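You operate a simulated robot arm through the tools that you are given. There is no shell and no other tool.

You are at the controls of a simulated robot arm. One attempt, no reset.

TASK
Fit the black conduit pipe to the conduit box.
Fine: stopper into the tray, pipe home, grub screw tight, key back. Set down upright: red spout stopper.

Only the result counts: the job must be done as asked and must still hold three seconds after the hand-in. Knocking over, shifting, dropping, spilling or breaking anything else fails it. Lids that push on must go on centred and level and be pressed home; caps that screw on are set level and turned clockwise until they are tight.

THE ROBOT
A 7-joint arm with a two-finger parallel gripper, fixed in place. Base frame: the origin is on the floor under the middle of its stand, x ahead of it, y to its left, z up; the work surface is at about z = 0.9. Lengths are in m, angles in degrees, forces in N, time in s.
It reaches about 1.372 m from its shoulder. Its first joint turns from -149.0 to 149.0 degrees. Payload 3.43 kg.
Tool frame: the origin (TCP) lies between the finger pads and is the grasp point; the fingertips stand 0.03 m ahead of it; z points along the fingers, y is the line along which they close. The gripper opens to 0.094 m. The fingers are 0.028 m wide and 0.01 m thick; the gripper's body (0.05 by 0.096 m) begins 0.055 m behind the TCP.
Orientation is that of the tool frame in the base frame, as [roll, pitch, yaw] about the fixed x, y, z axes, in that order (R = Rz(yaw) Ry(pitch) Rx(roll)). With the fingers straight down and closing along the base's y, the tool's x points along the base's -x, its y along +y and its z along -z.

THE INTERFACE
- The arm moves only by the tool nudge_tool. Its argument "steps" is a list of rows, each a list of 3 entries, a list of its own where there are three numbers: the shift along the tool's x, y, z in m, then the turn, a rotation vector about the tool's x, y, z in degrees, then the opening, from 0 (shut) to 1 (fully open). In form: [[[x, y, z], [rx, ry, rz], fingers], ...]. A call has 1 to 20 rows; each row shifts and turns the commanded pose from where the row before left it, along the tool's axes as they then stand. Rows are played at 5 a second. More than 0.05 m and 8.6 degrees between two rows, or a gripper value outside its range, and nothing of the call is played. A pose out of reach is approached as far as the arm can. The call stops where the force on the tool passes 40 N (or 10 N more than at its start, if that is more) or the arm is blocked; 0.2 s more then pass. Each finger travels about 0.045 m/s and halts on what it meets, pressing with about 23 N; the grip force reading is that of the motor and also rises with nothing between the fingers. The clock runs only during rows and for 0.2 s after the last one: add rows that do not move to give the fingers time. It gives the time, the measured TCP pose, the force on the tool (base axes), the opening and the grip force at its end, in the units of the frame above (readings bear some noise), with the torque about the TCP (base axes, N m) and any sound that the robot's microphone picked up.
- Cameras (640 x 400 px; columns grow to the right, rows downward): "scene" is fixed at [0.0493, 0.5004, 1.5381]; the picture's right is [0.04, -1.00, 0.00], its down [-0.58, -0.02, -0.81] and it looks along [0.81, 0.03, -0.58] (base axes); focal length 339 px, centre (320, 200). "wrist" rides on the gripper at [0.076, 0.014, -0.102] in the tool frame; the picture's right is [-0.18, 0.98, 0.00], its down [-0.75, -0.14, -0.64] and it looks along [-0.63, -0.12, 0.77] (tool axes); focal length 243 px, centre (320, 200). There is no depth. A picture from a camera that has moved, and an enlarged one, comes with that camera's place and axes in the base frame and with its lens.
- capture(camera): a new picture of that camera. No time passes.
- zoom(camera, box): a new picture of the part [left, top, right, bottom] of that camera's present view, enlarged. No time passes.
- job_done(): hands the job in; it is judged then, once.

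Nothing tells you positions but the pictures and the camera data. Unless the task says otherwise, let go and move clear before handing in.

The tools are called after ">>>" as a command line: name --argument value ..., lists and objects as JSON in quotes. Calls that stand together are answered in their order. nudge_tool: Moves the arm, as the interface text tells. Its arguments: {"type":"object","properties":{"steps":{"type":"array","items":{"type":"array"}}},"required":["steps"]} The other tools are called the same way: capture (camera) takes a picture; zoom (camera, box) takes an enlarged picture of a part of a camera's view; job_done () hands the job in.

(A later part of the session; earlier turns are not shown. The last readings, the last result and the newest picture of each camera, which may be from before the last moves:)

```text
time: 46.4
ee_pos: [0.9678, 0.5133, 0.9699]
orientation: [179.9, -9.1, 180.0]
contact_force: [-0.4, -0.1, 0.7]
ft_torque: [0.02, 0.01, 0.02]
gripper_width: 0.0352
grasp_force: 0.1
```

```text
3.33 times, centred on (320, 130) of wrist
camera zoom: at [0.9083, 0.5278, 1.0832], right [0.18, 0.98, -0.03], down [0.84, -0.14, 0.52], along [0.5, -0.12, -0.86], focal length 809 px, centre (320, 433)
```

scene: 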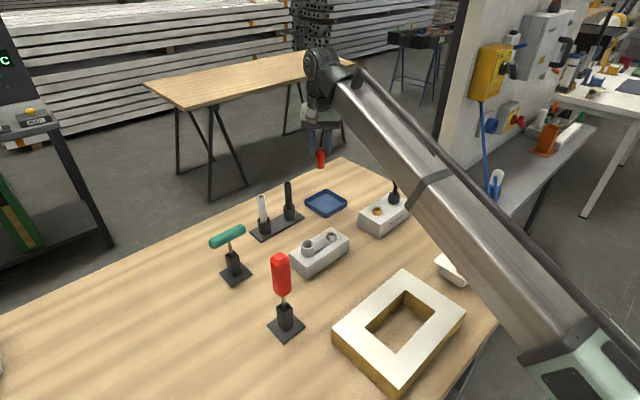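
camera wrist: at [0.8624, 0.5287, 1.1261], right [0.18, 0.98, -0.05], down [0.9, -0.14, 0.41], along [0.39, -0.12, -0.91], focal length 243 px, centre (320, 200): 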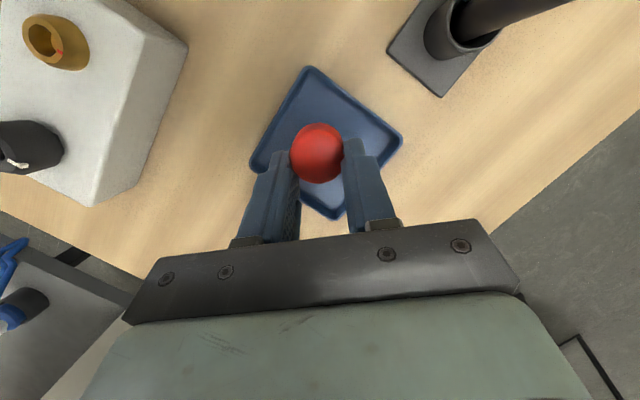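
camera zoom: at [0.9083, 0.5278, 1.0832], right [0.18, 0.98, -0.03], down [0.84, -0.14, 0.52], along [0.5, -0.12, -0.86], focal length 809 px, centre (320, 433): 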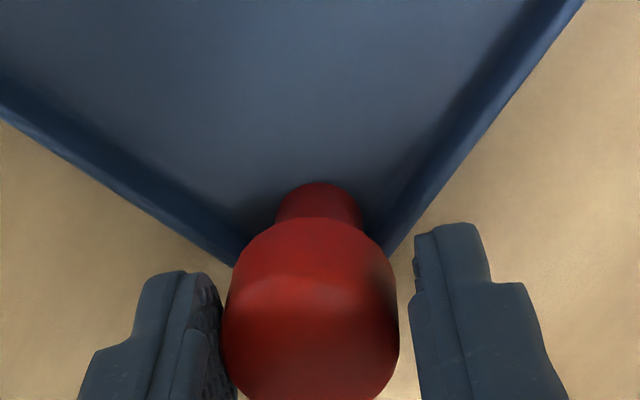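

It's static, leaning about 6° into the corner walls. I'll re-grip, straighten it by about 4.5° and move its base about 1 mm nearer to the walls, so it rests almost vertical against them.

>>> nudge_tool --steps '[[[0, 0, 0], [0, 0, 0], 0.3], [[0, 0, 0], [0, 0, 0], 0.0], [[0, 0, 0], [0, 0, 0], 0.0], [[0.0002, 0, -0.0015], [0, 0, 0], 0.0], [[0.0038, 0, 0.0006], [0, 0, 0], 0.0], [[0, 0, 0], [0, -4.5, 0], 0.0], [[0, 0, 0], [0, 0, 0], 0.0]]'

>>> zoom --camera "scene" --box '[320, 180, 344, 200]'

>>> zoom --camera "wrist" --box '[260, 70, 380, 190]'

```text
time: 48.0
ee_pos: [0.9638, 0.5147, 0.9712]
orientation: [180.0, -4.5, 179.9]
contact_force: [-1.2, 0.0, 0.2]
ft_torque: [-0.03, 0.04, 0.01]
gripper_width: 0.0296
grasp_force: 23.1
```

```text
16.00 times, centred on (332, 190) of scene
camera zoom: at [0.0493, 0.5004, 1.5381], right [0.04, -1.0, 0.0], down [-0.58, -0.02, -0.81], along [0.81, 0.03, -0.58], focal length 5424 px, centre (128, 360)
```

zoom: 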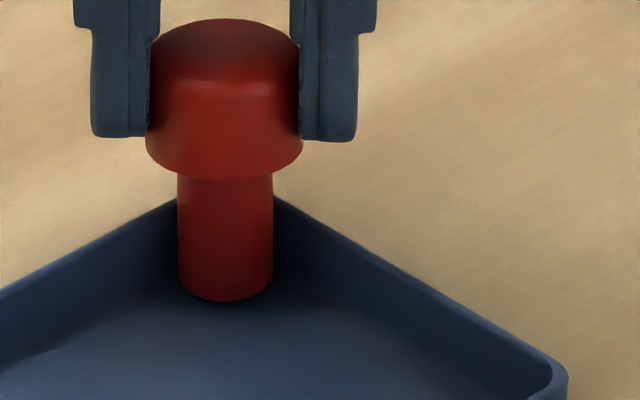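

```text
3.33 times, centred on (320, 130) of wrist
camera zoom: at [0.8958, 0.5279, 1.0798], right [0.18, 0.98, -0.01], down [0.8, -0.14, 0.58], along [0.57, -0.12, -0.81], focal length 809 px, centre (320, 433)
```

zoom: 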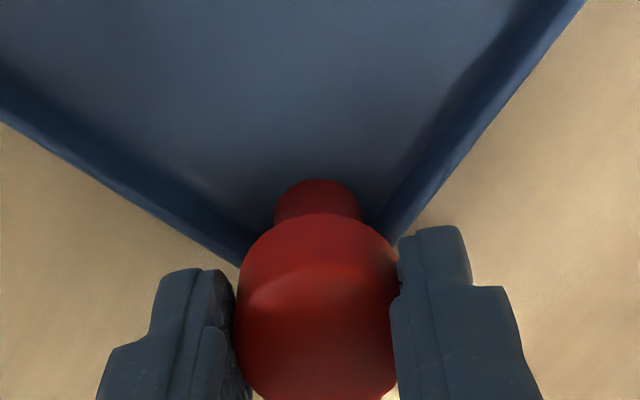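

>>> nudge_tool --steps '[[[-0.0008, 0, 0], [0, 0, 0], 0.0], [[-0.0001, 0, 0.0008], [0, 0, 0], 0.0], [[0, 0, 0], [0, 0, 0], 0.0]]'

>>> nudge_tool --steps '[[[0, 0, 0.0006], [0, 0, 0], 0.0], [[0, 0, 0], [0, 0, 0], 0.0]]'

>>> nudge_tool --steps '[[[0, 0, 0.0005], [0, 0, 0], 0.0], [[0, 0, 0], [0, 0, 0], 0.0]]'

```text
time: 48.8
ee_pos: [0.9646, 0.5116, 0.9708]
orientation: [179.9, -4.5, 180.0]
contact_force: [-4.3, -3.1, 0.5]
ft_torque: [-0.11, 0.14, 0.01]
gripper_width: 0.0297
grasp_force: 23.3
```

```text
time: 49.4
ee_pos: [0.9648, 0.5135, 0.97]
orientation: [-179.9, -4.5, 180.0]
contact_force: [-2.6, -5.2, 4.4]
ft_torque: [-0.27, 0.1, -0.04]
gripper_width: 0.0297
grasp_force: 23.0
```

```text
time: 50.0
ee_pos: [0.9647, 0.514, 0.9694]
orientation: [-180.0, -4.5, -180.0]
contact_force: [-2.5, -4.6, 8.1]
ft_torque: [-0.24, 0.1, -0.02]
gripper_width: 0.0298
grasp_force: 22.9
```

Wall contact on the +y side shows about 5 N. I'll ease off slightly in y to centre it in the corner and check that the tray hasn't moved.

>>> nudge_tool --steps '[[[0, -0.0007, -0.0004], [0, 0, 0], 0.0], [[0, 0, 0], [0, 0, 0], 0.0]]'

>>> zoom --camera "scene" --box '[280, 130, 380, 230]'

>>> zoom --camera "scene" --box '[320, 180, 344, 200]'

```text
time: 50.6
ee_pos: [0.9642, 0.5131, 0.9686]
orientation: [179.8, -4.4, 180.0]
contact_force: [-2.7, 0.3, 6.8]
ft_torque: [-0.01, 0.17, 0.0]
gripper_width: 0.0297
grasp_force: 23.4
```

```text
4.00 times, centred on (330, 180) of scene
camera zoom: at [0.0493, 0.5004, 1.5381], right [0.04, -1.0, 0.0], down [-0.58, -0.02, -0.81], along [0.81, 0.03, -0.58], focal length 1356 px, centre (280, 280)
```

zoom: 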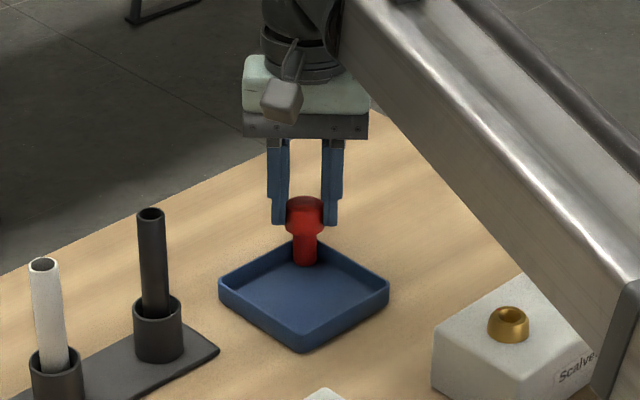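

```text
16.00 times, centred on (332, 190) of scene
camera zoom: at [0.0493, 0.5004, 1.5381], right [0.04, -1.0, 0.0], down [-0.58, -0.02, -0.81], along [0.81, 0.03, -0.58], focal length 5424 px, centre (128, 360)
```

zoom: 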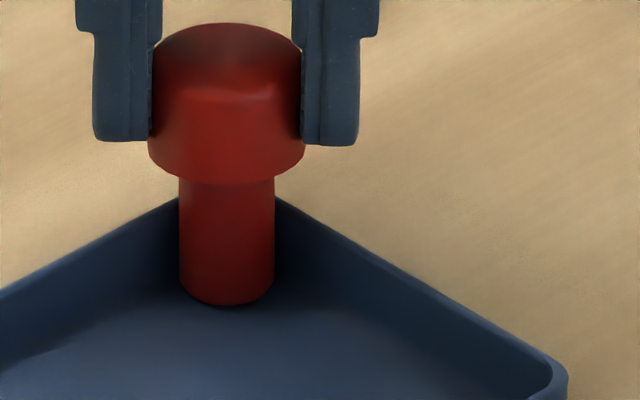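

The forces are balanced in the corner and the tray is unmoved. Releasing gently in fine steps.

>>> nudge_tool --steps '[[[0, 0, -0.0003], [0, 0, 0], 0.2], [[0, 0, 0], [0, 0, 0], 0.29], [[0, 0, 0], [0, 0, 0], 0.3], [[0, 0, 0], [0, 0, 0], 0.304], [[0, 0, 0], [0, 0, 0], 0.308], [[0, 0, 0], [0, 0, 0], 0.312], [[0, 0, 0], [0, 0, 0], 0.316], [[0, 0, 0], [0, 0, 0], 0.32]]'

>>> zoom --camera "scene" --box '[320, 180, 344, 200]'

>>> zoom --camera "wrist" --box '[260, 70, 380, 190]'

```text
time: 52.4
ee_pos: [0.9639, 0.513, 0.9699]
orientation: [180.0, -4.5, 180.0]
contact_force: [-0.1, 0.8, -0.2]
ft_torque: [-0.03, 0.0, -0.02]
gripper_width: 0.0308
grasp_force: 4.1
```

```text
16.00 times, centred on (332, 190) of scene
camera zoom: at [0.0493, 0.5004, 1.5381], right [0.04, -1.0, 0.0], down [-0.58, -0.02, -0.81], along [0.81, 0.03, -0.58], focal length 5424 px, centre (128, 360)
```

zoom: 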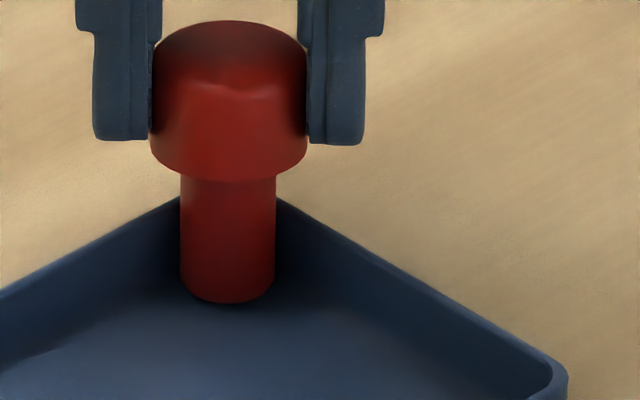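

```text
3.33 times, centred on (320, 130) of wrist
camera zoom: at [0.8968, 0.5269, 1.0785], right [0.18, 0.98, -0.01], down [0.8, -0.14, 0.58], along [0.57, -0.12, -0.81], focal length 809 px, centre (320, 433)
```

zoom: 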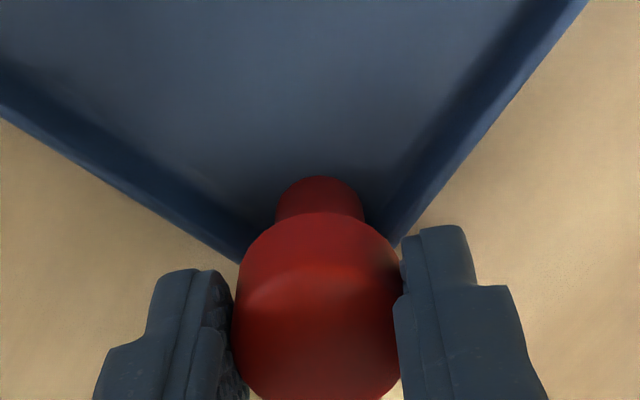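

Still standing well. Opening a bit further in slow steps.

>>> nudge_tool --steps '[[[0, 0, 0], [0, 0, 0], 0.326], [[0, 0, 0], [0, 0, 0], 0.332], [[0, 0, 0], [0, 0, 0], 0.338], [[0, 0, 0], [0, 0, 0], 0.344], [[0, 0, 0], [0, 0, 0], 0.35], [[0, 0, 0], [0, 0, 0], 0.36]]'

>>> zoom --camera "scene" --box '[320, 180, 344, 200]'

>>> zoom --camera "wrist" --box '[260, 70, 380, 190]'

```text
time: 53.8
ee_pos: [0.9637, 0.5128, 0.9704]
orientation: [180.0, -4.5, -180.0]
contact_force: [-0.5, -0.3, -0.3]
ft_torque: [-0.02, -0.02, 0.01]
gripper_width: 0.0337
grasp_force: 0.0
```

```text
16.00 times, centred on (332, 190) of scene
camera zoom: at [0.0493, 0.5004, 1.5381], right [0.04, -1.0, 0.0], down [-0.58, -0.02, -0.81], along [0.81, 0.03, -0.58], focal length 5424 px, centre (128, 360)
```

zoom: 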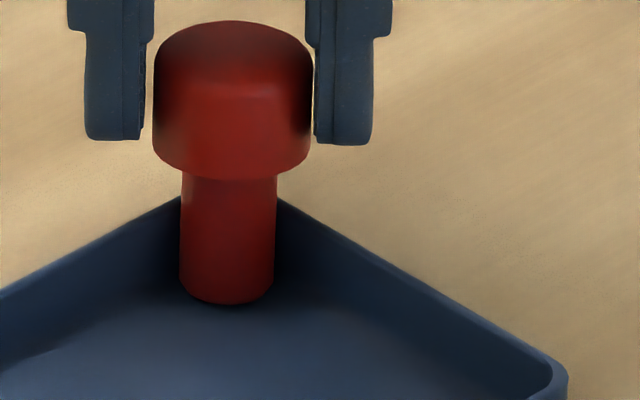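

```text
3.33 times, centred on (320, 130) of wrist
camera zoom: at [0.8968, 0.5269, 1.0785], right [0.18, 0.98, -0.01], down [0.8, -0.14, 0.58], along [0.57, -0.12, -0.81], focal length 809 px, centre (320, 433)
```

zoom: 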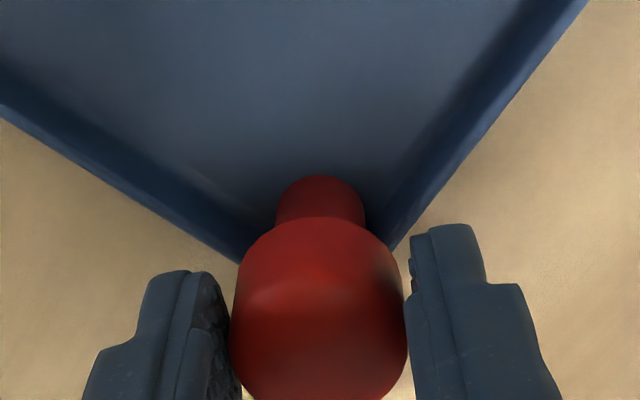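

>>> nudge_tool --steps '[[[0, 0, 0], [0, 0, 0], 0.37], [[0, 0, 0], [0, 0, 0], 0.38], [[0, 0, 0], [0, 0, 0], 0.39], [[0, 0, 0], [0, 0, 0], 0.4], [[0, 0, 0], [0, 0, 0], 0.4], [[0, 0, 0], [0, 0, 0], 0.4]]'

>>> zoom --camera "scene" --box '[320, 180, 344, 200]'

>>> zoom --camera "wrist" --box '[260, 70, 380, 190]'

```text
time: 55.2
ee_pos: [0.9641, 0.513, 0.969]
orientation: [-179.9, -4.5, -179.9]
contact_force: [-0.6, -0.8, 0.7]
ft_torque: [0.05, 0.02, -0.01]
gripper_width: 0.0376
grasp_force: 0.1
```

```text
16.00 times, centred on (332, 190) of scene
camera zoom: at [0.0493, 0.5004, 1.5381], right [0.04, -1.0, 0.0], down [-0.58, -0.02, -0.81], along [0.81, 0.03, -0.58], focal length 5424 px, centre (128, 360)
```

zoom: 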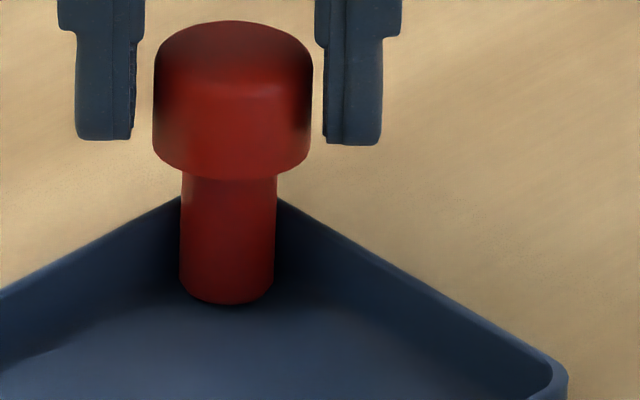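

```text
3.33 times, centred on (320, 130) of wrist
camera zoom: at [0.8968, 0.5269, 1.0785], right [0.18, 0.98, -0.01], down [0.8, -0.14, 0.58], along [0.57, -0.12, -0.81], focal length 809 px, centre (320, 433)
```

zoom: 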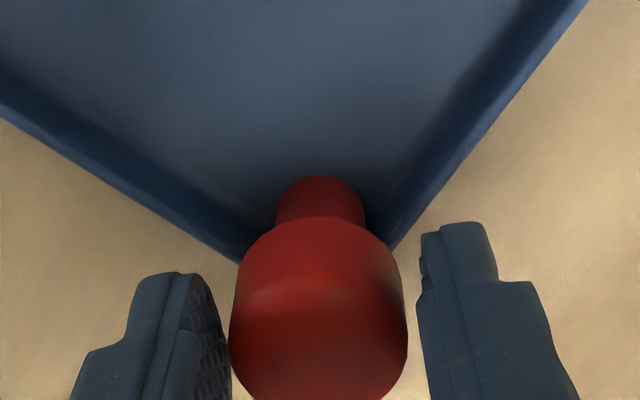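

It now stands free in the corner, motionless, with a tilt of about 2–3°. Opening wide and withdrawing upwards.

>>> nudge_tool --steps '[[[0, 0, 0], [0, 0, 0], 0.55], [[0, 0, 0], [0, 0, 0], 0.7], [[0, 0, 0], [0, 0, 0], 0.8], [[0, 0, -0.01], [0, 0, 0], 0.8], [[0, 0, -0.02], [0, 0, 0], 0.8], [[0, 0, -0.03], [0, 0, 0], 0.8], [[0, 0, -0.03], [0, 4.5, 0], 0.8], [[0, 0, 0], [0, 0, 0], 0.8]]'

>>> zoom --camera "scene" --box '[320, 180, 344, 200]'

>>> capture --camera "wrist"

```text
time: 57.0
ee_pos: [0.9712, 0.5122, 1.0593]
orientation: [-180.0, -9.1, -179.9]
contact_force: [-0.3, -0.1, 0.1]
ft_torque: [-0.01, 0.0, 0.03]
gripper_width: 0.0752
grasp_force: 0.1
```

```text
16.00 times, centred on (332, 190) of scene
camera zoom: at [0.0493, 0.5004, 1.5381], right [0.04, -1.0, 0.0], down [-0.58, -0.02, -0.81], along [0.81, 0.03, -0.58], focal length 5424 px, centre (128, 360)
```

zoom: 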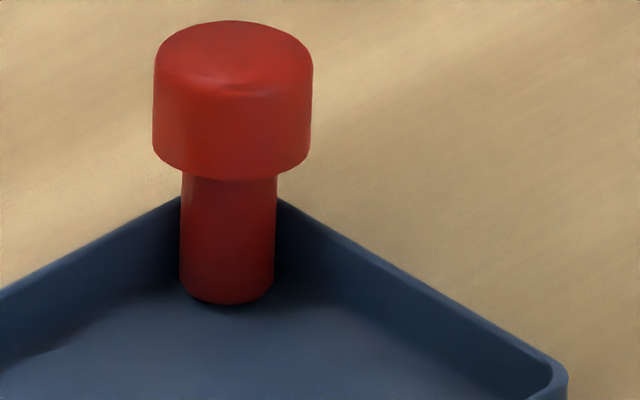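

```text
taken
camera wrist: at [0.9128, 0.5267, 1.1734], right [0.18, 0.98, -0.03], down [0.85, -0.14, 0.52], along [0.5, -0.12, -0.86], focal length 243 px, centre (320, 200)
```

wrist: 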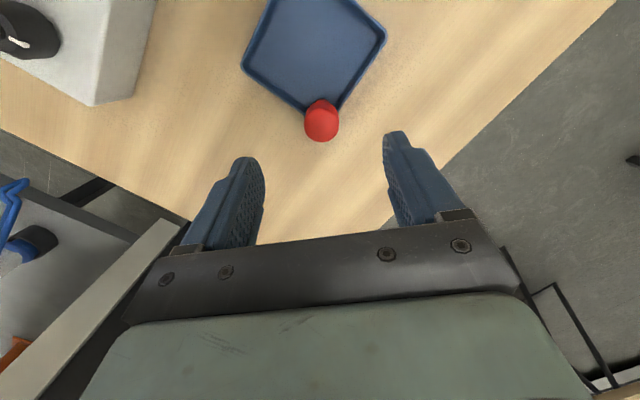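

The stopper stands on its own in the tray. Next is the black pipe, which I place at (0.8375, 0.619) with its top at z≈1.028. I'll straighten the tool, rise and move over it.

>>> nudge_tool --steps '[[[0, 0, -0.03], [0, -4.5, 0], 0.8], [[0, 0, -0.03], [0, -4.55, 0], 0.9], [[0, 0, -0.02], [0, 0, 0], 1], [[0.033, 0.026, 0], [0, 0, 0], 1], [[0.034, 0.027, 0], [0, 0, 0], 1], [[0.034, 0.027, 0], [0, 0, 0], 1], [[0.033, 0.027, 0], [0, 0, 0], 1], [[0, 0, 0], [0, 0, 0], 1]]'

>>> capture --camera "wrist"

>>> capture --camera "scene"

```text
time: 58.8
ee_pos: [0.8452, 0.6217, 1.1384]
orientation: [179.9, 0.0, -180.0]
contact_force: [-0.1, -0.3, -0.3]
ft_torque: [-0.02, -0.04, 0.01]
gripper_width: 0.0939
grasp_force: 0.0
```

```text
taken
camera wrist: at [0.7686, 0.6362, 1.2419], right [0.18, 0.98, 0.0], down [0.75, -0.14, 0.64], along [0.63, -0.12, -0.77], focal length 243 px, centre (320, 200)
```

wrist: 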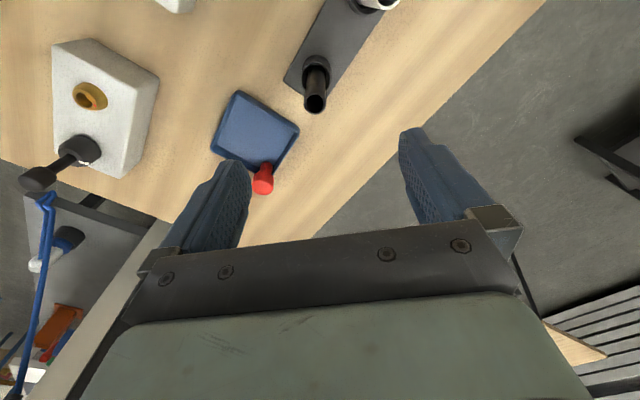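

```text
taken
```

scene: 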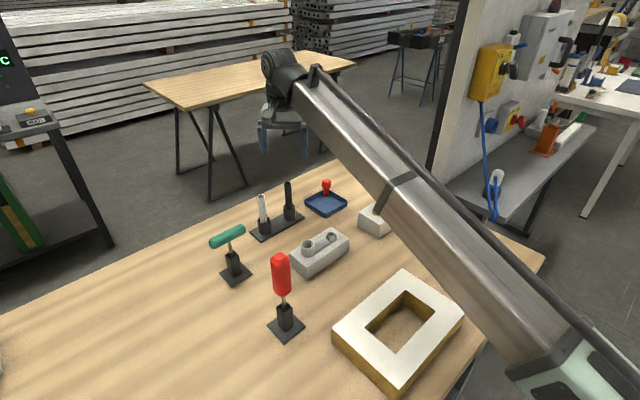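

>>> zoom --camera "wrist" --box '[270, 40, 390, 130]'

>>> zoom --camera "scene" --box '[265, 170, 315, 235]'

>>> zoom --camera "scene" --box '[285, 225, 355, 282]'

```text
4.44 times, centred on (330, 85) of wrist
camera zoom: at [0.7686, 0.6362, 1.2419], right [0.18, 0.98, 0.0], down [0.75, -0.14, 0.64], along [0.63, -0.12, -0.77], focal length 1078 px, centre (276, 711)
```

zoom: 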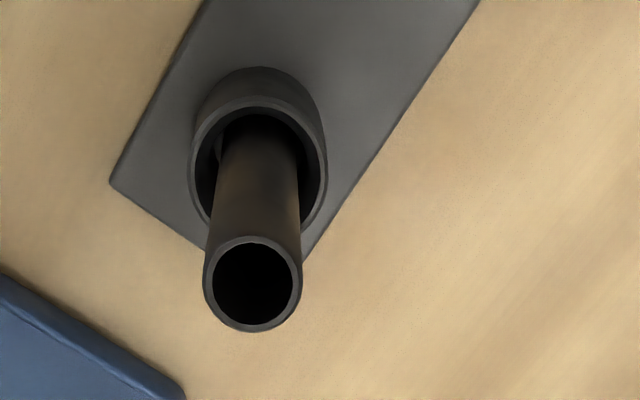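

```text
6.15 times, centred on (290, 202) of scene
camera zoom: at [0.0493, 0.5004, 1.5381], right [0.04, -1.0, 0.0], down [-0.58, -0.02, -0.81], along [0.81, 0.03, -0.58], focal length 2086 px, centre (505, 185)
```

zoom: 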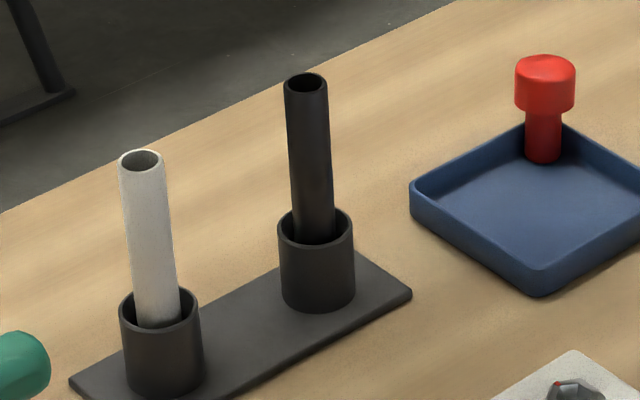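

```text
7.02 times, centred on (320, 254) of scene
camera zoom: at [0.0493, 0.5004, 1.5381], right [0.04, -1.0, 0.0], down [-0.58, -0.02, -0.81], along [0.81, 0.03, -0.58], focal length 2379 px, centre (320, -175)
```

zoom: 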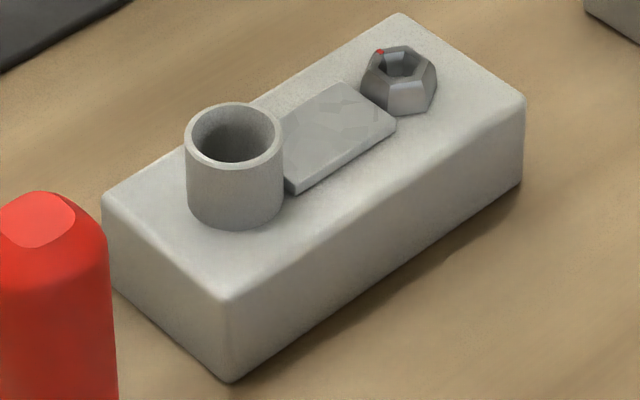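

Pipe OD is about 19 mm, at (0.838, 0.619). Before picking it up, I'll take a look down into the spout bore to get its exact centre.

>>> nudge_tool --steps '[[[0.04, -0.013, 0], [0, 0, 0], 1], [[0.04, -0.013, 0], [0, 0, 0], 1], [[0.04, -0.013, 0], [0, 0, 0], 1], [[0.03, -0.013, 0], [0, 0, 0], 1], [[0, 0, 0], [0, 0, 0], 1]]'

>>> capture --camera "wrist"

```text
time: 60.0
ee_pos: [0.6927, 0.5688, 1.1386]
orientation: [180.0, 0.0, -179.9]
contact_force: [-0.4, 0.2, -0.1]
ft_torque: [0.0, 0.02, -0.01]
gripper_width: 0.0939
grasp_force: 0.1
```

```text
taken
camera wrist: at [0.6178, 0.5827, 1.2424], right [0.18, 0.98, 0.0], down [0.75, -0.14, 0.64], along [0.63, -0.12, -0.77], focal length 243 px, centre (320, 200)
```

wrist: 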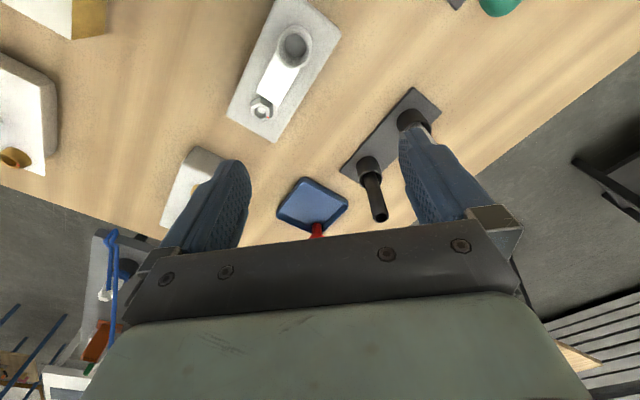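

>>> zoom --camera "wrist" --box '[260, 15, 330, 75]'

>>> zoom --camera "wrist" --box '[220, 0, 350, 145]'

```text
6.67 times, centred on (295, 45) of wrist
camera zoom: at [0.6178, 0.5827, 1.2424], right [0.18, 0.98, 0.0], down [0.75, -0.14, 0.64], along [0.63, -0.12, -0.77], focal length 1618 px, centre (487, 1233)
```

zoom: 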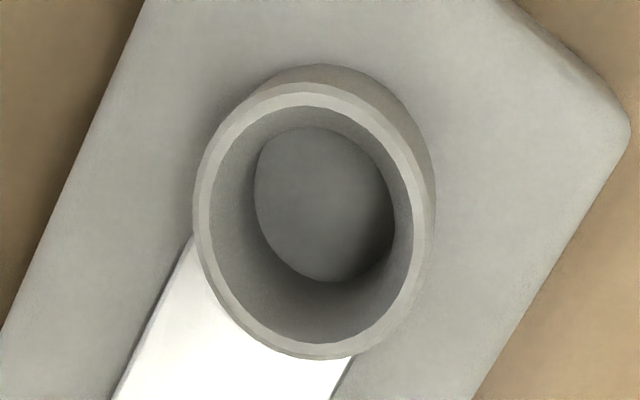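

```text
2.76 times, centred on (285, 72) of wrist
camera zoom: at [0.6178, 0.5827, 1.2424], right [0.18, 0.98, 0.0], down [0.75, -0.14, 0.64], along [0.63, -0.12, -0.77], focal length 669 px, centre (417, 552)
```

zoom: 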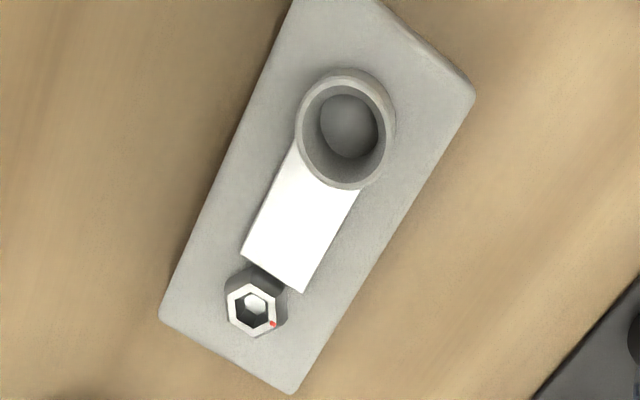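

The bore is a funnel (about 28 mm at the lip, about 20 mm at the floor) centred near (0.650, 0.5515). Now going back to the black pipe and lowering to just above its top.

>>> nudge_tool --steps '[[[-0.036, 0.0125, 0], [0, 0, 0], 1], [[-0.036, 0.0126, 0], [0, 0, 0], 1], [[-0.036, 0.0126, 0], [0, 0, 0], 1], [[-0.0362, 0.0126, 0], [0, 0, 0], 1], [[0, 0, 0.04], [0, 0, 0], 1], [[0, 0, 0.035], [0, 0, 0], 1], [[0, 0, 0], [0, 0, 0], 1]]'

>>> capture --camera "wrist"

>>> zoom --camera "scene" --box '[240, 150, 340, 240]'

```text
time: 61.6
ee_pos: [0.8378, 0.6182, 1.0646]
orientation: [179.8, 0.1, -180.0]
contact_force: [0.4, 0.3, -0.3]
ft_torque: [-0.04, -0.02, 0.0]
gripper_width: 0.094
grasp_force: 0.0
```

```text
taken
camera wrist: at [0.7626, 0.6329, 1.1673], right [0.18, 0.98, 0.0], down [0.75, -0.14, 0.64], along [0.63, -0.12, -0.77], focal length 243 px, centre (320, 200)
```

wrist: 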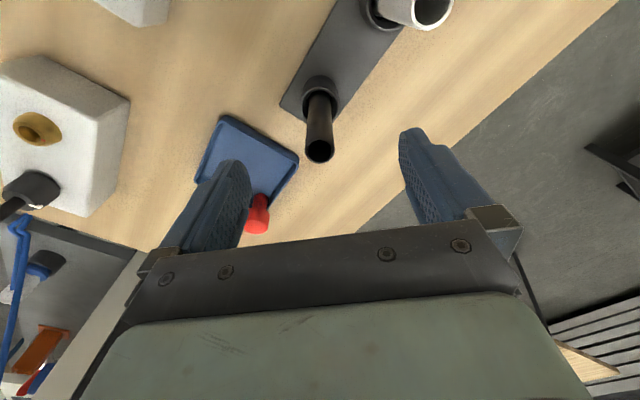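

```text
4.44 times, centred on (290, 195) of scene
camera zoom: at [0.0493, 0.5004, 1.5381], right [0.04, -1.0, 0.0], down [-0.58, -0.02, -0.81], along [0.81, 0.03, -0.58], focal length 1507 px, centre (453, 222)
```

zoom: 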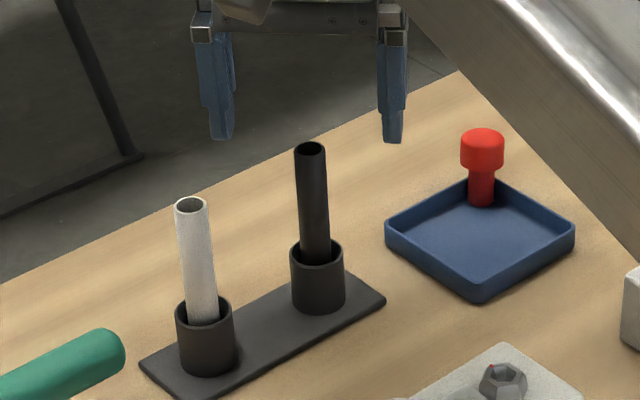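

>>> zoom --camera "wrist" --box '[280, 70, 360, 170]'

```text
4.00 times, centred on (320, 120) of wrist
camera zoom: at [0.7626, 0.6329, 1.1673], right [0.18, 0.98, 0.0], down [0.75, -0.14, 0.64], along [0.63, -0.12, -0.77], focal length 970 px, centre (320, 520)
```

zoom: 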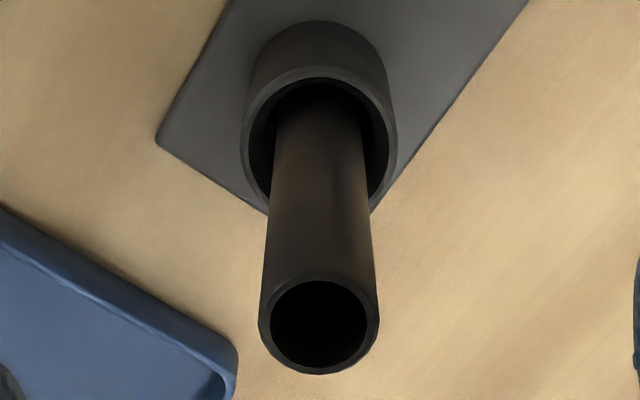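

The pipe axis is at (0.8372, 0.619). Correcting 1.4 mm in x, descending to z≈1.0 and closing.

>>> nudge_tool --steps '[[[0.0014, 0, 0.02], [0, 0, 0], 0.9], [[0, 0, 0.025], [0, 0, 0], 0.8], [[0, 0, 0.02], [0, 0, 0], 0.6], [[0, 0, 0], [0, 0, 0], 0.4], [[0, 0, 0], [0, 0, 0], 0.3], [[0, 0, 0], [0, 0, 0], 0.25]]'

>>> zoom --camera "scene" --box '[250, 160, 330, 240]'

>>> zoom --camera "wrist" --box '[240, 60, 400, 220]'

```text
time: 63.0
ee_pos: [0.8389, 0.6181, 0.9991]
orientation: [-180.0, 0.1, 180.0]
contact_force: [0.3, -0.2, 0.4]
ft_torque: [0.01, -0.02, -0.01]
gripper_width: 0.0237
grasp_force: 0.0
```

```text
5.00 times, centred on (290, 200) of scene
camera zoom: at [0.0493, 0.5004, 1.5381], right [0.04, -1.0, 0.0], down [-0.58, -0.02, -0.81], along [0.81, 0.03, -0.58], focal length 1695 px, centre (470, 200)
```

zoom: 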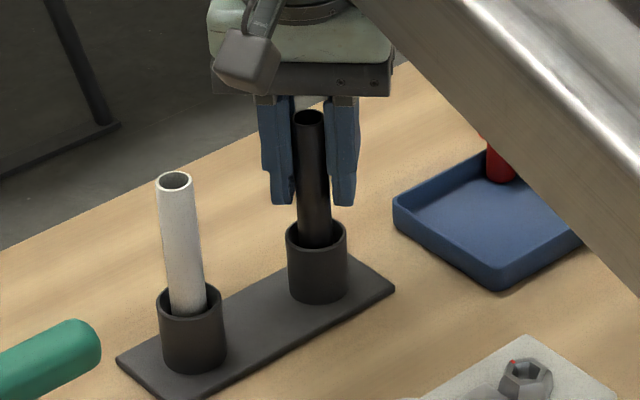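

```text
2.50 times, centred on (320, 140) of wrist
camera zoom: at [0.7618, 0.6319, 1.1029], right [0.18, 0.98, 0.0], down [0.75, -0.14, 0.64], along [0.63, -0.12, -0.77], focal length 606 px, centre (320, 350)
```

zoom: 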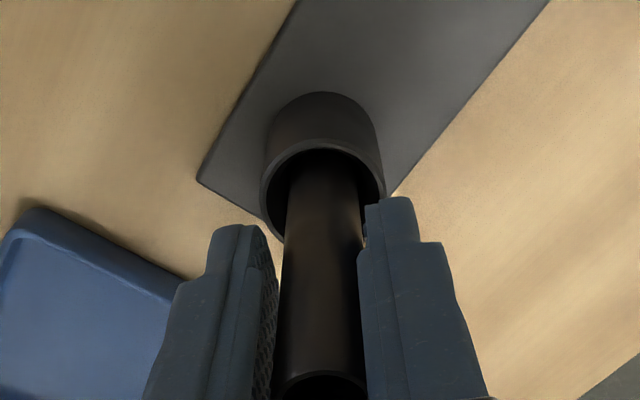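

>>> nudge_tool --steps '[[[0, 0.0011, 0], [0, 0, 0], 0.24], [[0, 0, 0], [0, 0, 0], 0.22], [[0, 0, 0], [0, 0, 0], 0.2], [[0, 0, 0], [0, 0, 0], 0.1], [[0, 0, 0], [0, 0, 0], 0.0], [[0, 0, 0], [0, 0, 0], 0.0]]'

>>> zoom --camera "wrist" --box '[240, 60, 400, 220]'

```text
time: 64.4
ee_pos: [0.8384, 0.6189, 0.9998]
orientation: [-180.0, 0.1, -179.9]
contact_force: [0.0, -0.2, 1.3]
ft_torque: [-0.1, -0.02, 0.0]
gripper_width: 0.0188
grasp_force: 23.1
```

```text
2.50 times, centred on (320, 140) of wrist
camera zoom: at [0.7615, 0.6331, 1.1026], right [0.18, 0.98, 0.0], down [0.75, -0.14, 0.64], along [0.63, -0.12, -0.77], focal length 606 px, centre (320, 350)
```

zoom: 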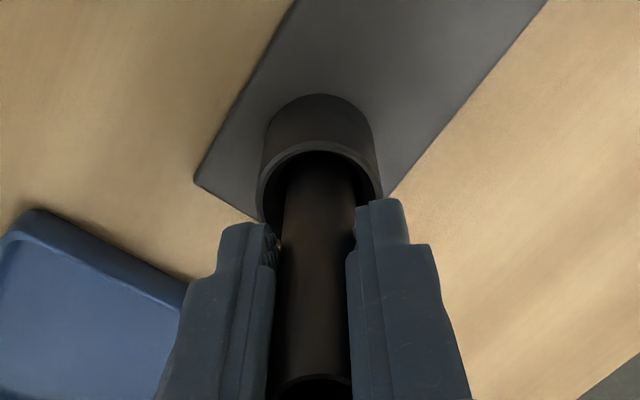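

The pipe is gripped (18.8 mm). Lifting it straight out of the rack socket.

>>> nudge_tool --steps '[[[0, 0, -0.005], [0, 0, 0], 0], [[0, 0, -0.01], [0, 0, 0], 0], [[0, 0, -0.015], [0, 0, 0], 0], [[0, 0, -0.02], [0, 0, 0], 0], [[0, 0, -0.025], [0, 0, 0], 0], [[0, 0, -0.03], [0, 0, 0], 0], [[0, 0, -0.03], [0, 0, 0], 0], [[0, 0, 0], [0, 0, 0], 0]]'

>>> capture --camera "scene"

>>> zoom --camera "scene" --box '[240, 110, 340, 240]'

>>> capture --camera "wrist"

```text
time: 66.2
ee_pos: [0.8372, 0.6187, 1.1331]
orientation: [-180.0, 0.0, 179.9]
contact_force: [0.0, 0.6, -0.5]
ft_torque: [0.01, -0.01, -0.01]
gripper_width: 0.0192
grasp_force: 22.7
```

```text
taken
```

scene: 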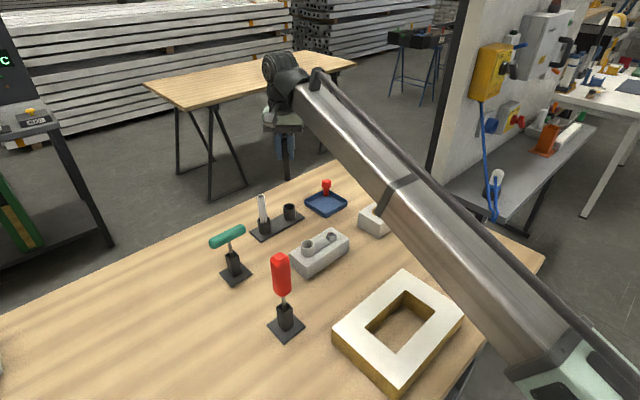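

```text
3.08 times, centred on (290, 175) of scene
camera zoom: at [0.0493, 0.5004, 1.5381], right [0.04, -1.0, 0.0], down [-0.58, -0.02, -0.81], along [0.81, 0.03, -0.58], focal length 1043 px, centre (412, 277)
```

zoom: 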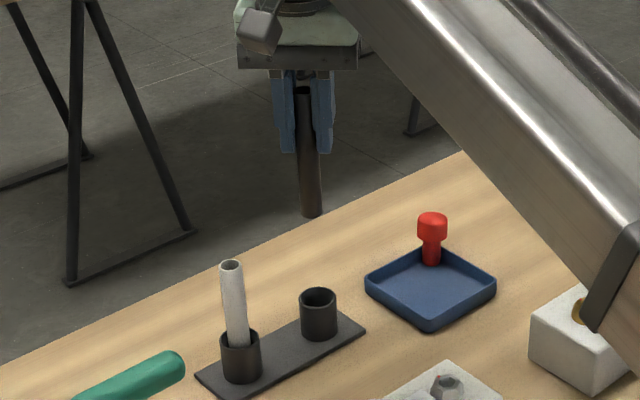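

```text
taken
camera wrist: at [0.761, 0.6327, 1.2368], right [0.18, 0.98, 0.0], down [0.75, -0.14, 0.64], along [0.63, -0.12, -0.77], focal length 243 px, centre (320, 200)
```

wrist: 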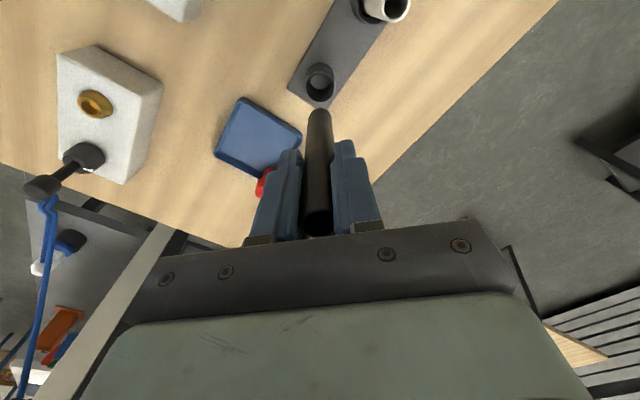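

The pipe hangs vertical with its bottom about 88 mm below the TCP. Carrying it over to the spout at this height.

>>> nudge_tool --steps '[[[0.037, -0.0134, 0], [0, 0, 0], 0], [[0.037, -0.0134, 0], [0, 0, 0], 0], [[0.037, -0.0134, 0], [0, 0, 0], 0], [[0.038, -0.0134, 0], [0, 0, 0], 0], [[0.038, -0.0136, 0], [0, 0, 0], 0], [[0, 0, 0], [0, 0, 0], 0]]'

>>> zoom --camera "scene" --box '[270, 170, 370, 290]'

>>> zoom --camera "wrist" --box '[240, 40, 400, 200]'

```text
time: 67.6
ee_pos: [0.6497, 0.5535, 1.1326]
orientation: [-180.0, -0.1, -180.0]
contact_force: [-0.4, 0.4, 0.1]
ft_torque: [-0.01, -0.01, -0.02]
gripper_width: 0.0192
grasp_force: 22.9
```

```text
3.33 times, centred on (320, 230) of scene
camera zoom: at [0.0493, 0.5004, 1.5381], right [0.04, -1.0, 0.0], down [-0.58, -0.02, -0.81], along [0.81, 0.03, -0.58], focal length 1130 px, centre (320, 100)
```

zoom: 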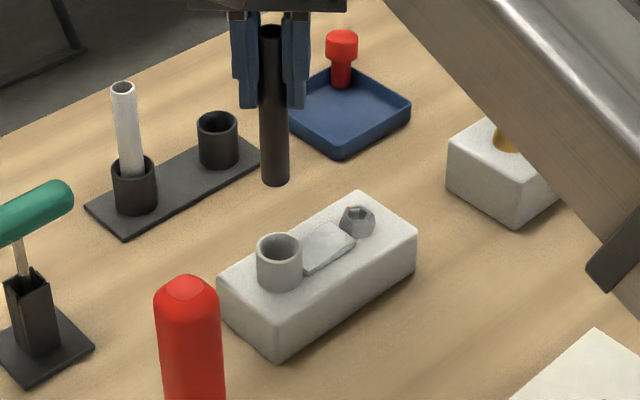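

```text
2.50 times, centred on (320, 120) of wrist
camera zoom: at [0.5733, 0.5666, 1.2361], right [0.18, 0.98, 0.0], down [0.75, -0.14, 0.64], along [0.63, -0.12, -0.77], focal length 606 px, centre (320, 400)
```

zoom: 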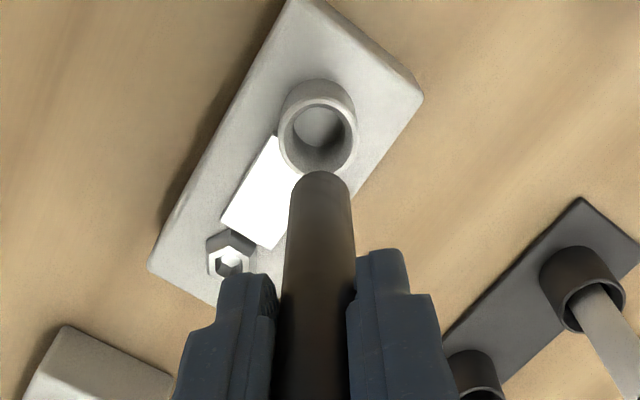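

The pipe tip is within about 1 mm of the spout axis. I'll apply a small correction and descend to just above the spout.

>>> nudge_tool --steps '[[[0.0008, -0.0012, 0.02], [0, 0, 0], 0], [[0, 0, 0.02], [0, 0, 0], 0], [[0, 0, 0.018], [0, 0, 0], 0], [[0, 0, 0], [0, 0, 0], 0]]'

>>> zoom --camera "scene" --box '[280, 190, 350, 280]'

>>> zoom --camera "wrist" --box '[270, 60, 370, 160]'

```text
time: 68.6
ee_pos: [0.6496, 0.5511, 1.0754]
orientation: [180.0, 0.1, -180.0]
contact_force: [0.1, -1.0, -1.2]
ft_torque: [0.02, 0.01, -0.04]
gripper_width: 0.0189
grasp_force: 23.1
```

```text
4.44 times, centred on (315, 235) of scene
camera zoom: at [0.0493, 0.5004, 1.5381], right [0.04, -1.0, 0.0], down [-0.58, -0.02, -0.81], along [0.81, 0.03, -0.58], focal length 1507 px, centre (342, 44)
```

zoom: 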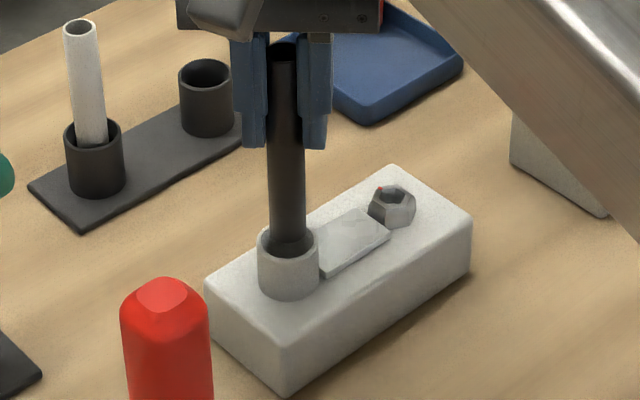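

```text
4.00 times, centred on (320, 110) of wrist
camera zoom: at [0.5735, 0.5651, 1.1783], right [0.18, 0.98, 0.0], down [0.75, -0.14, 0.64], along [0.63, -0.12, -0.77], focal length 970 px, centre (320, 560)
```

zoom: 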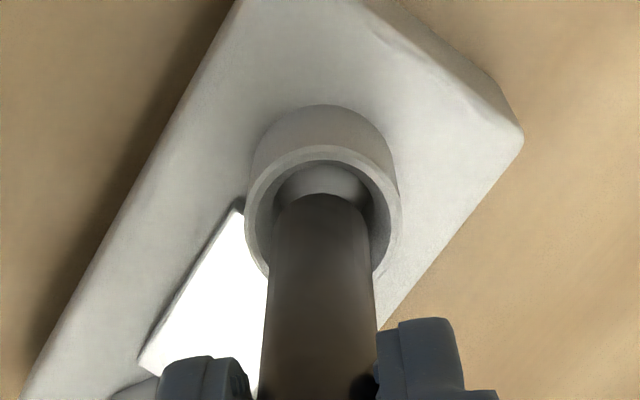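

Aligned within about 1 mm in both views. Inserting slowly, watching forces.

>>> nudge_tool --steps '[[[0, 0, 0.008], [0, 0, 0], 0], [[0, 0, 0.006], [0, 0, 0], 0], [[0, 0, 0.005], [0, 0, 0], 0], [[0, 0, 0.005], [0, 0, 0], 0], [[0, 0, 0], [0, 0, 0], 0]]'

>>> zoom --camera "scene" --box '[280, 190, 350, 280]'

>>> zoom --camera "wrist" --box '[270, 60, 370, 160]'

```text
time: 69.8
ee_pos: [0.6499, 0.551, 1.051]
orientation: [179.9, 0.1, 180.0]
contact_force: [-0.2, -0.4, -0.9]
ft_torque: [-0.02, -0.01, -0.03]
gripper_width: 0.0191
grasp_force: 23.0
```

```text
4.44 times, centred on (315, 235) of scene
camera zoom: at [0.0493, 0.5004, 1.5381], right [0.04, -1.0, 0.0], down [-0.58, -0.02, -0.81], along [0.81, 0.03, -0.58], focal length 1507 px, centre (342, 44)
```

zoom: 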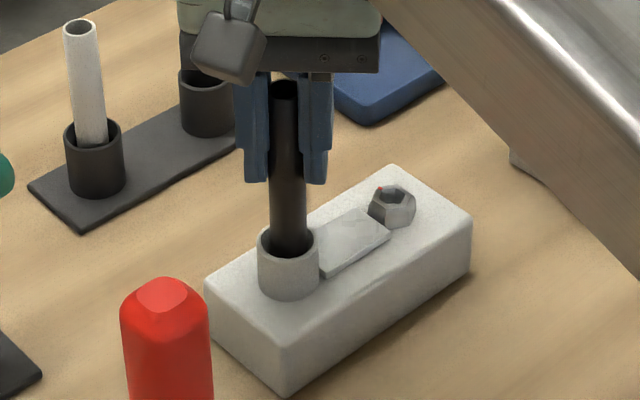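

```text
4.00 times, centred on (320, 110) of wrist
camera zoom: at [0.5741, 0.5649, 1.1545], right [0.18, 0.98, 0.0], down [0.75, -0.14, 0.64], along [0.63, -0.12, -0.77], focal length 970 px, centre (320, 560)
```

zoom: 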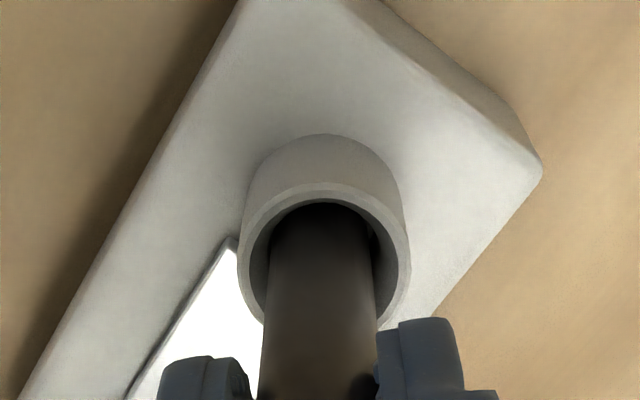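

>>> nudge_tool --steps '[[[0, 0, 0.004], [0, 0, 0], 0], [[0, 0, 0.003], [0, 0, 0], 0], [[0, 0, 0], [0, 0, 0], 0]]'

>>> nudge_tool --steps '[[[0, 0, 0.003], [0, 0, 0], 0], [[0, 0, 0.002], [0, 0, 0], 0], [[0, 0, 0], [0, 0, 0], 0]]'

```text
time: 70.6
ee_pos: [0.65, 0.5509, 1.0438]
orientation: [-179.9, 0.1, -179.9]
contact_force: [0.4, 0.0, -0.3]
ft_torque: [-0.01, -0.01, -0.04]
gripper_width: 0.0191
grasp_force: 23.1
```

```text
time: 71.4
ee_pos: [0.6499, 0.5513, 1.0393]
orientation: [180.0, 0.1, -180.0]
contact_force: [1.1, 0.4, -0.9]
ft_torque: [-0.04, -0.04, 0.0]
gripper_width: 0.019
grasp_force: 22.7
```

>>> nudge_tool --steps '[[[0, 0, 0.002], [0, 0, 0], 0], [[0, 0, 0.001], [0, 0, 0], 0], [[0, 0, 0], [0, 0, 0], 0]]'

>>> nudge_tool --steps '[[[0, 0, 0.0015], [0, 0, 0], 0], [[0, 0, 0], [0, 0, 0], 0]]'

>>> zoom --camera "scene" --box '[280, 190, 350, 280]'

```text
time: 72.2
ee_pos: [0.6488, 0.5506, 1.0361]
orientation: [179.9, 0.1, -179.9]
contact_force: [1.4, -1.0, 18.5]
ft_torque: [-0.05, -0.09, 0.03]
gripper_width: 0.0193
grasp_force: 23.3
```

```text
time: 72.8
ee_pos: [0.6497, 0.5508, 1.0369]
orientation: [179.9, 0.1, -179.9]
contact_force: [0.0, -0.3, 17.8]
ft_torque: [-0.02, -0.01, 0.02]
gripper_width: 0.0194
grasp_force: 23.1
```

```text
4.44 times, centred on (315, 235) of scene
camera zoom: at [0.0493, 0.5004, 1.5381], right [0.04, -1.0, 0.0], down [-0.58, -0.02, -0.81], along [0.81, 0.03, -0.58], focal length 1507 px, centre (342, 44)
```

zoom: 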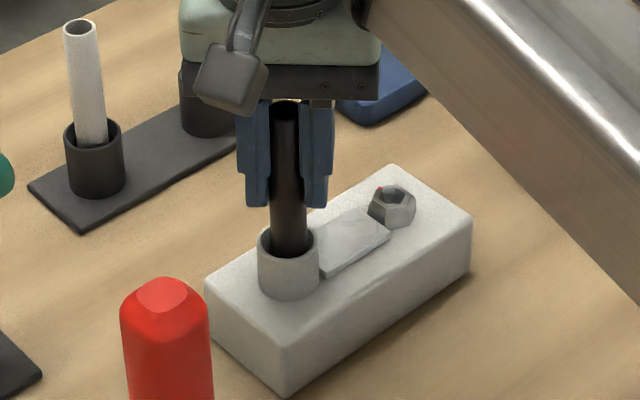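

The pipe hit a firm stop with symmetric force (~18 N, negligible side loads) at a bottom height of about 0.948, which matches the bore floor. I'll ease the preload and release very gradually, checking that it stands.

>>> nudge_tool --steps '[[[0, 0, -0.0012], [0, 0, 0], 0.0], [[0, 0, 0], [0, 0, 0], 0.1], [[0, 0, 0], [0, 0, 0], 0.16], [[0, 0, 0], [0, 0, 0], 0.185], [[0, 0, 0], [0, 0, 0], 0.19], [[0, 0, 0], [0, 0, 0], 0.195]]'

>>> nudge_tool --steps '[[[0, 0, 0], [0, 0, 0], 0.2], [[0, 0, 0], [0, 0, 0], 0.205], [[0, 0, 0], [0, 0, 0], 0.21], [[0, 0, 0], [0, 0, 0], 0.215], [[0, 0, 0], [0, 0, 0], 0.22]]'

>>> zoom --camera "scene" --box '[290, 200, 340, 270]'

>>> zoom --camera "wrist" --box '[260, 60, 380, 210]'

```text
time: 74.2
ee_pos: [0.6493, 0.5508, 1.0372]
orientation: [180.0, 0.1, -180.0]
contact_force: [0.5, 0.0, -0.7]
ft_torque: [-0.06, 0.04, -0.01]
gripper_width: 0.0192
grasp_force: 4.0
```

```text
time: 75.4
ee_pos: [0.649, 0.5509, 1.0361]
orientation: [180.0, 0.1, -180.0]
contact_force: [-0.4, -0.6, 0.4]
ft_torque: [-0.01, 0.0, 0.02]
gripper_width: 0.0206
grasp_force: 0.1
```

```text
5.71 times, centred on (315, 235) of scene
camera zoom: at [0.0493, 0.5004, 1.5381], right [0.04, -1.0, 0.0], down [-0.58, -0.02, -0.81], along [0.81, 0.03, -0.58], focal length 1937 px, centre (349, 0)
```

zoom: 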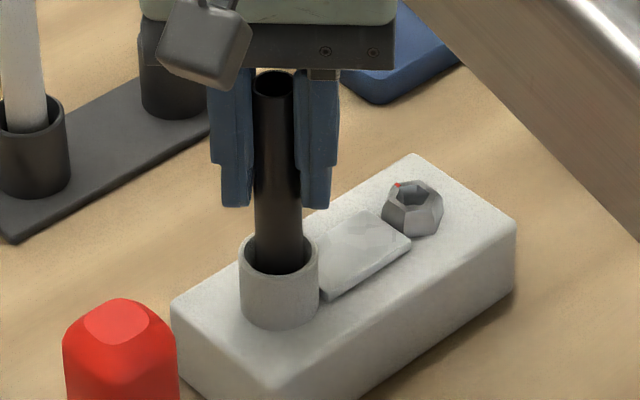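

```text
2.67 times, centred on (320, 135) of wrist
camera zoom: at [0.5735, 0.5651, 1.1394], right [0.18, 0.98, 0.0], down [0.75, -0.14, 0.64], along [0.63, -0.12, -0.77], focal length 647 px, centre (320, 373)
```

zoom: 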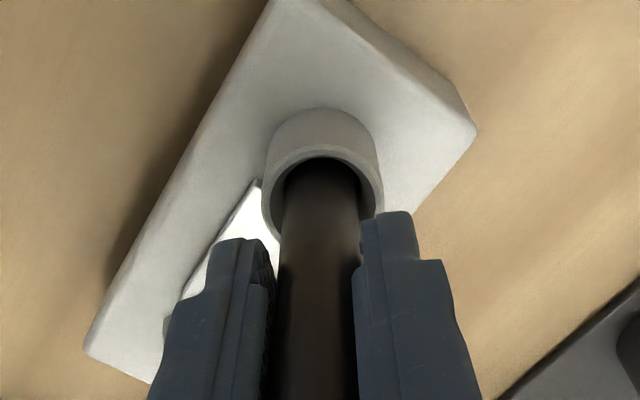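

>>> nudge_tool --steps '[[[0, 0, 0], [0, 0, 0], 0.23], [[0, 0, 0], [0, 0, 0], 0.24], [[0, 0, 0], [0, 0, 0], 0.25], [[0, 0, 0], [0, 0, 0], 0.26], [[0, 0, 0], [0, 0, 0], 0.28], [[0, 0, 0], [0, 0, 0], 0.28]]'

>>> zoom --camera "scene" --box '[290, 200, 340, 270]'

>>> zoom --camera "wrist" --box '[260, 60, 380, 210]'

```text
time: 76.8
ee_pos: [0.6492, 0.5497, 1.0364]
orientation: [-180.0, 0.2, 180.0]
contact_force: [-0.1, 0.6, -1.1]
ft_torque: [0.02, -0.02, 0.01]
gripper_width: 0.0262
grasp_force: 0.0
```

```text
5.71 times, centred on (315, 235) of scene
camera zoom: at [0.0493, 0.5004, 1.5381], right [0.04, -1.0, 0.0], down [-0.58, -0.02, -0.81], along [0.81, 0.03, -0.58], focal length 1937 px, centre (349, 0)
```

zoom: 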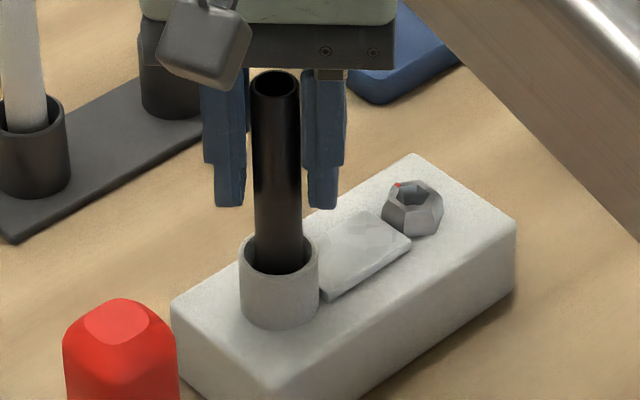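

```text
2.67 times, centred on (320, 135) of wrist
camera zoom: at [0.5735, 0.5651, 1.1394], right [0.18, 0.98, 0.0], down [0.75, -0.14, 0.64], along [0.63, -0.12, -0.77], focal length 647 px, centre (320, 373)
```

zoom: 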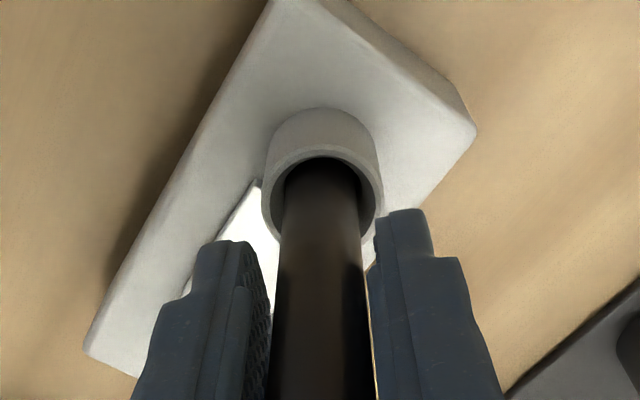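

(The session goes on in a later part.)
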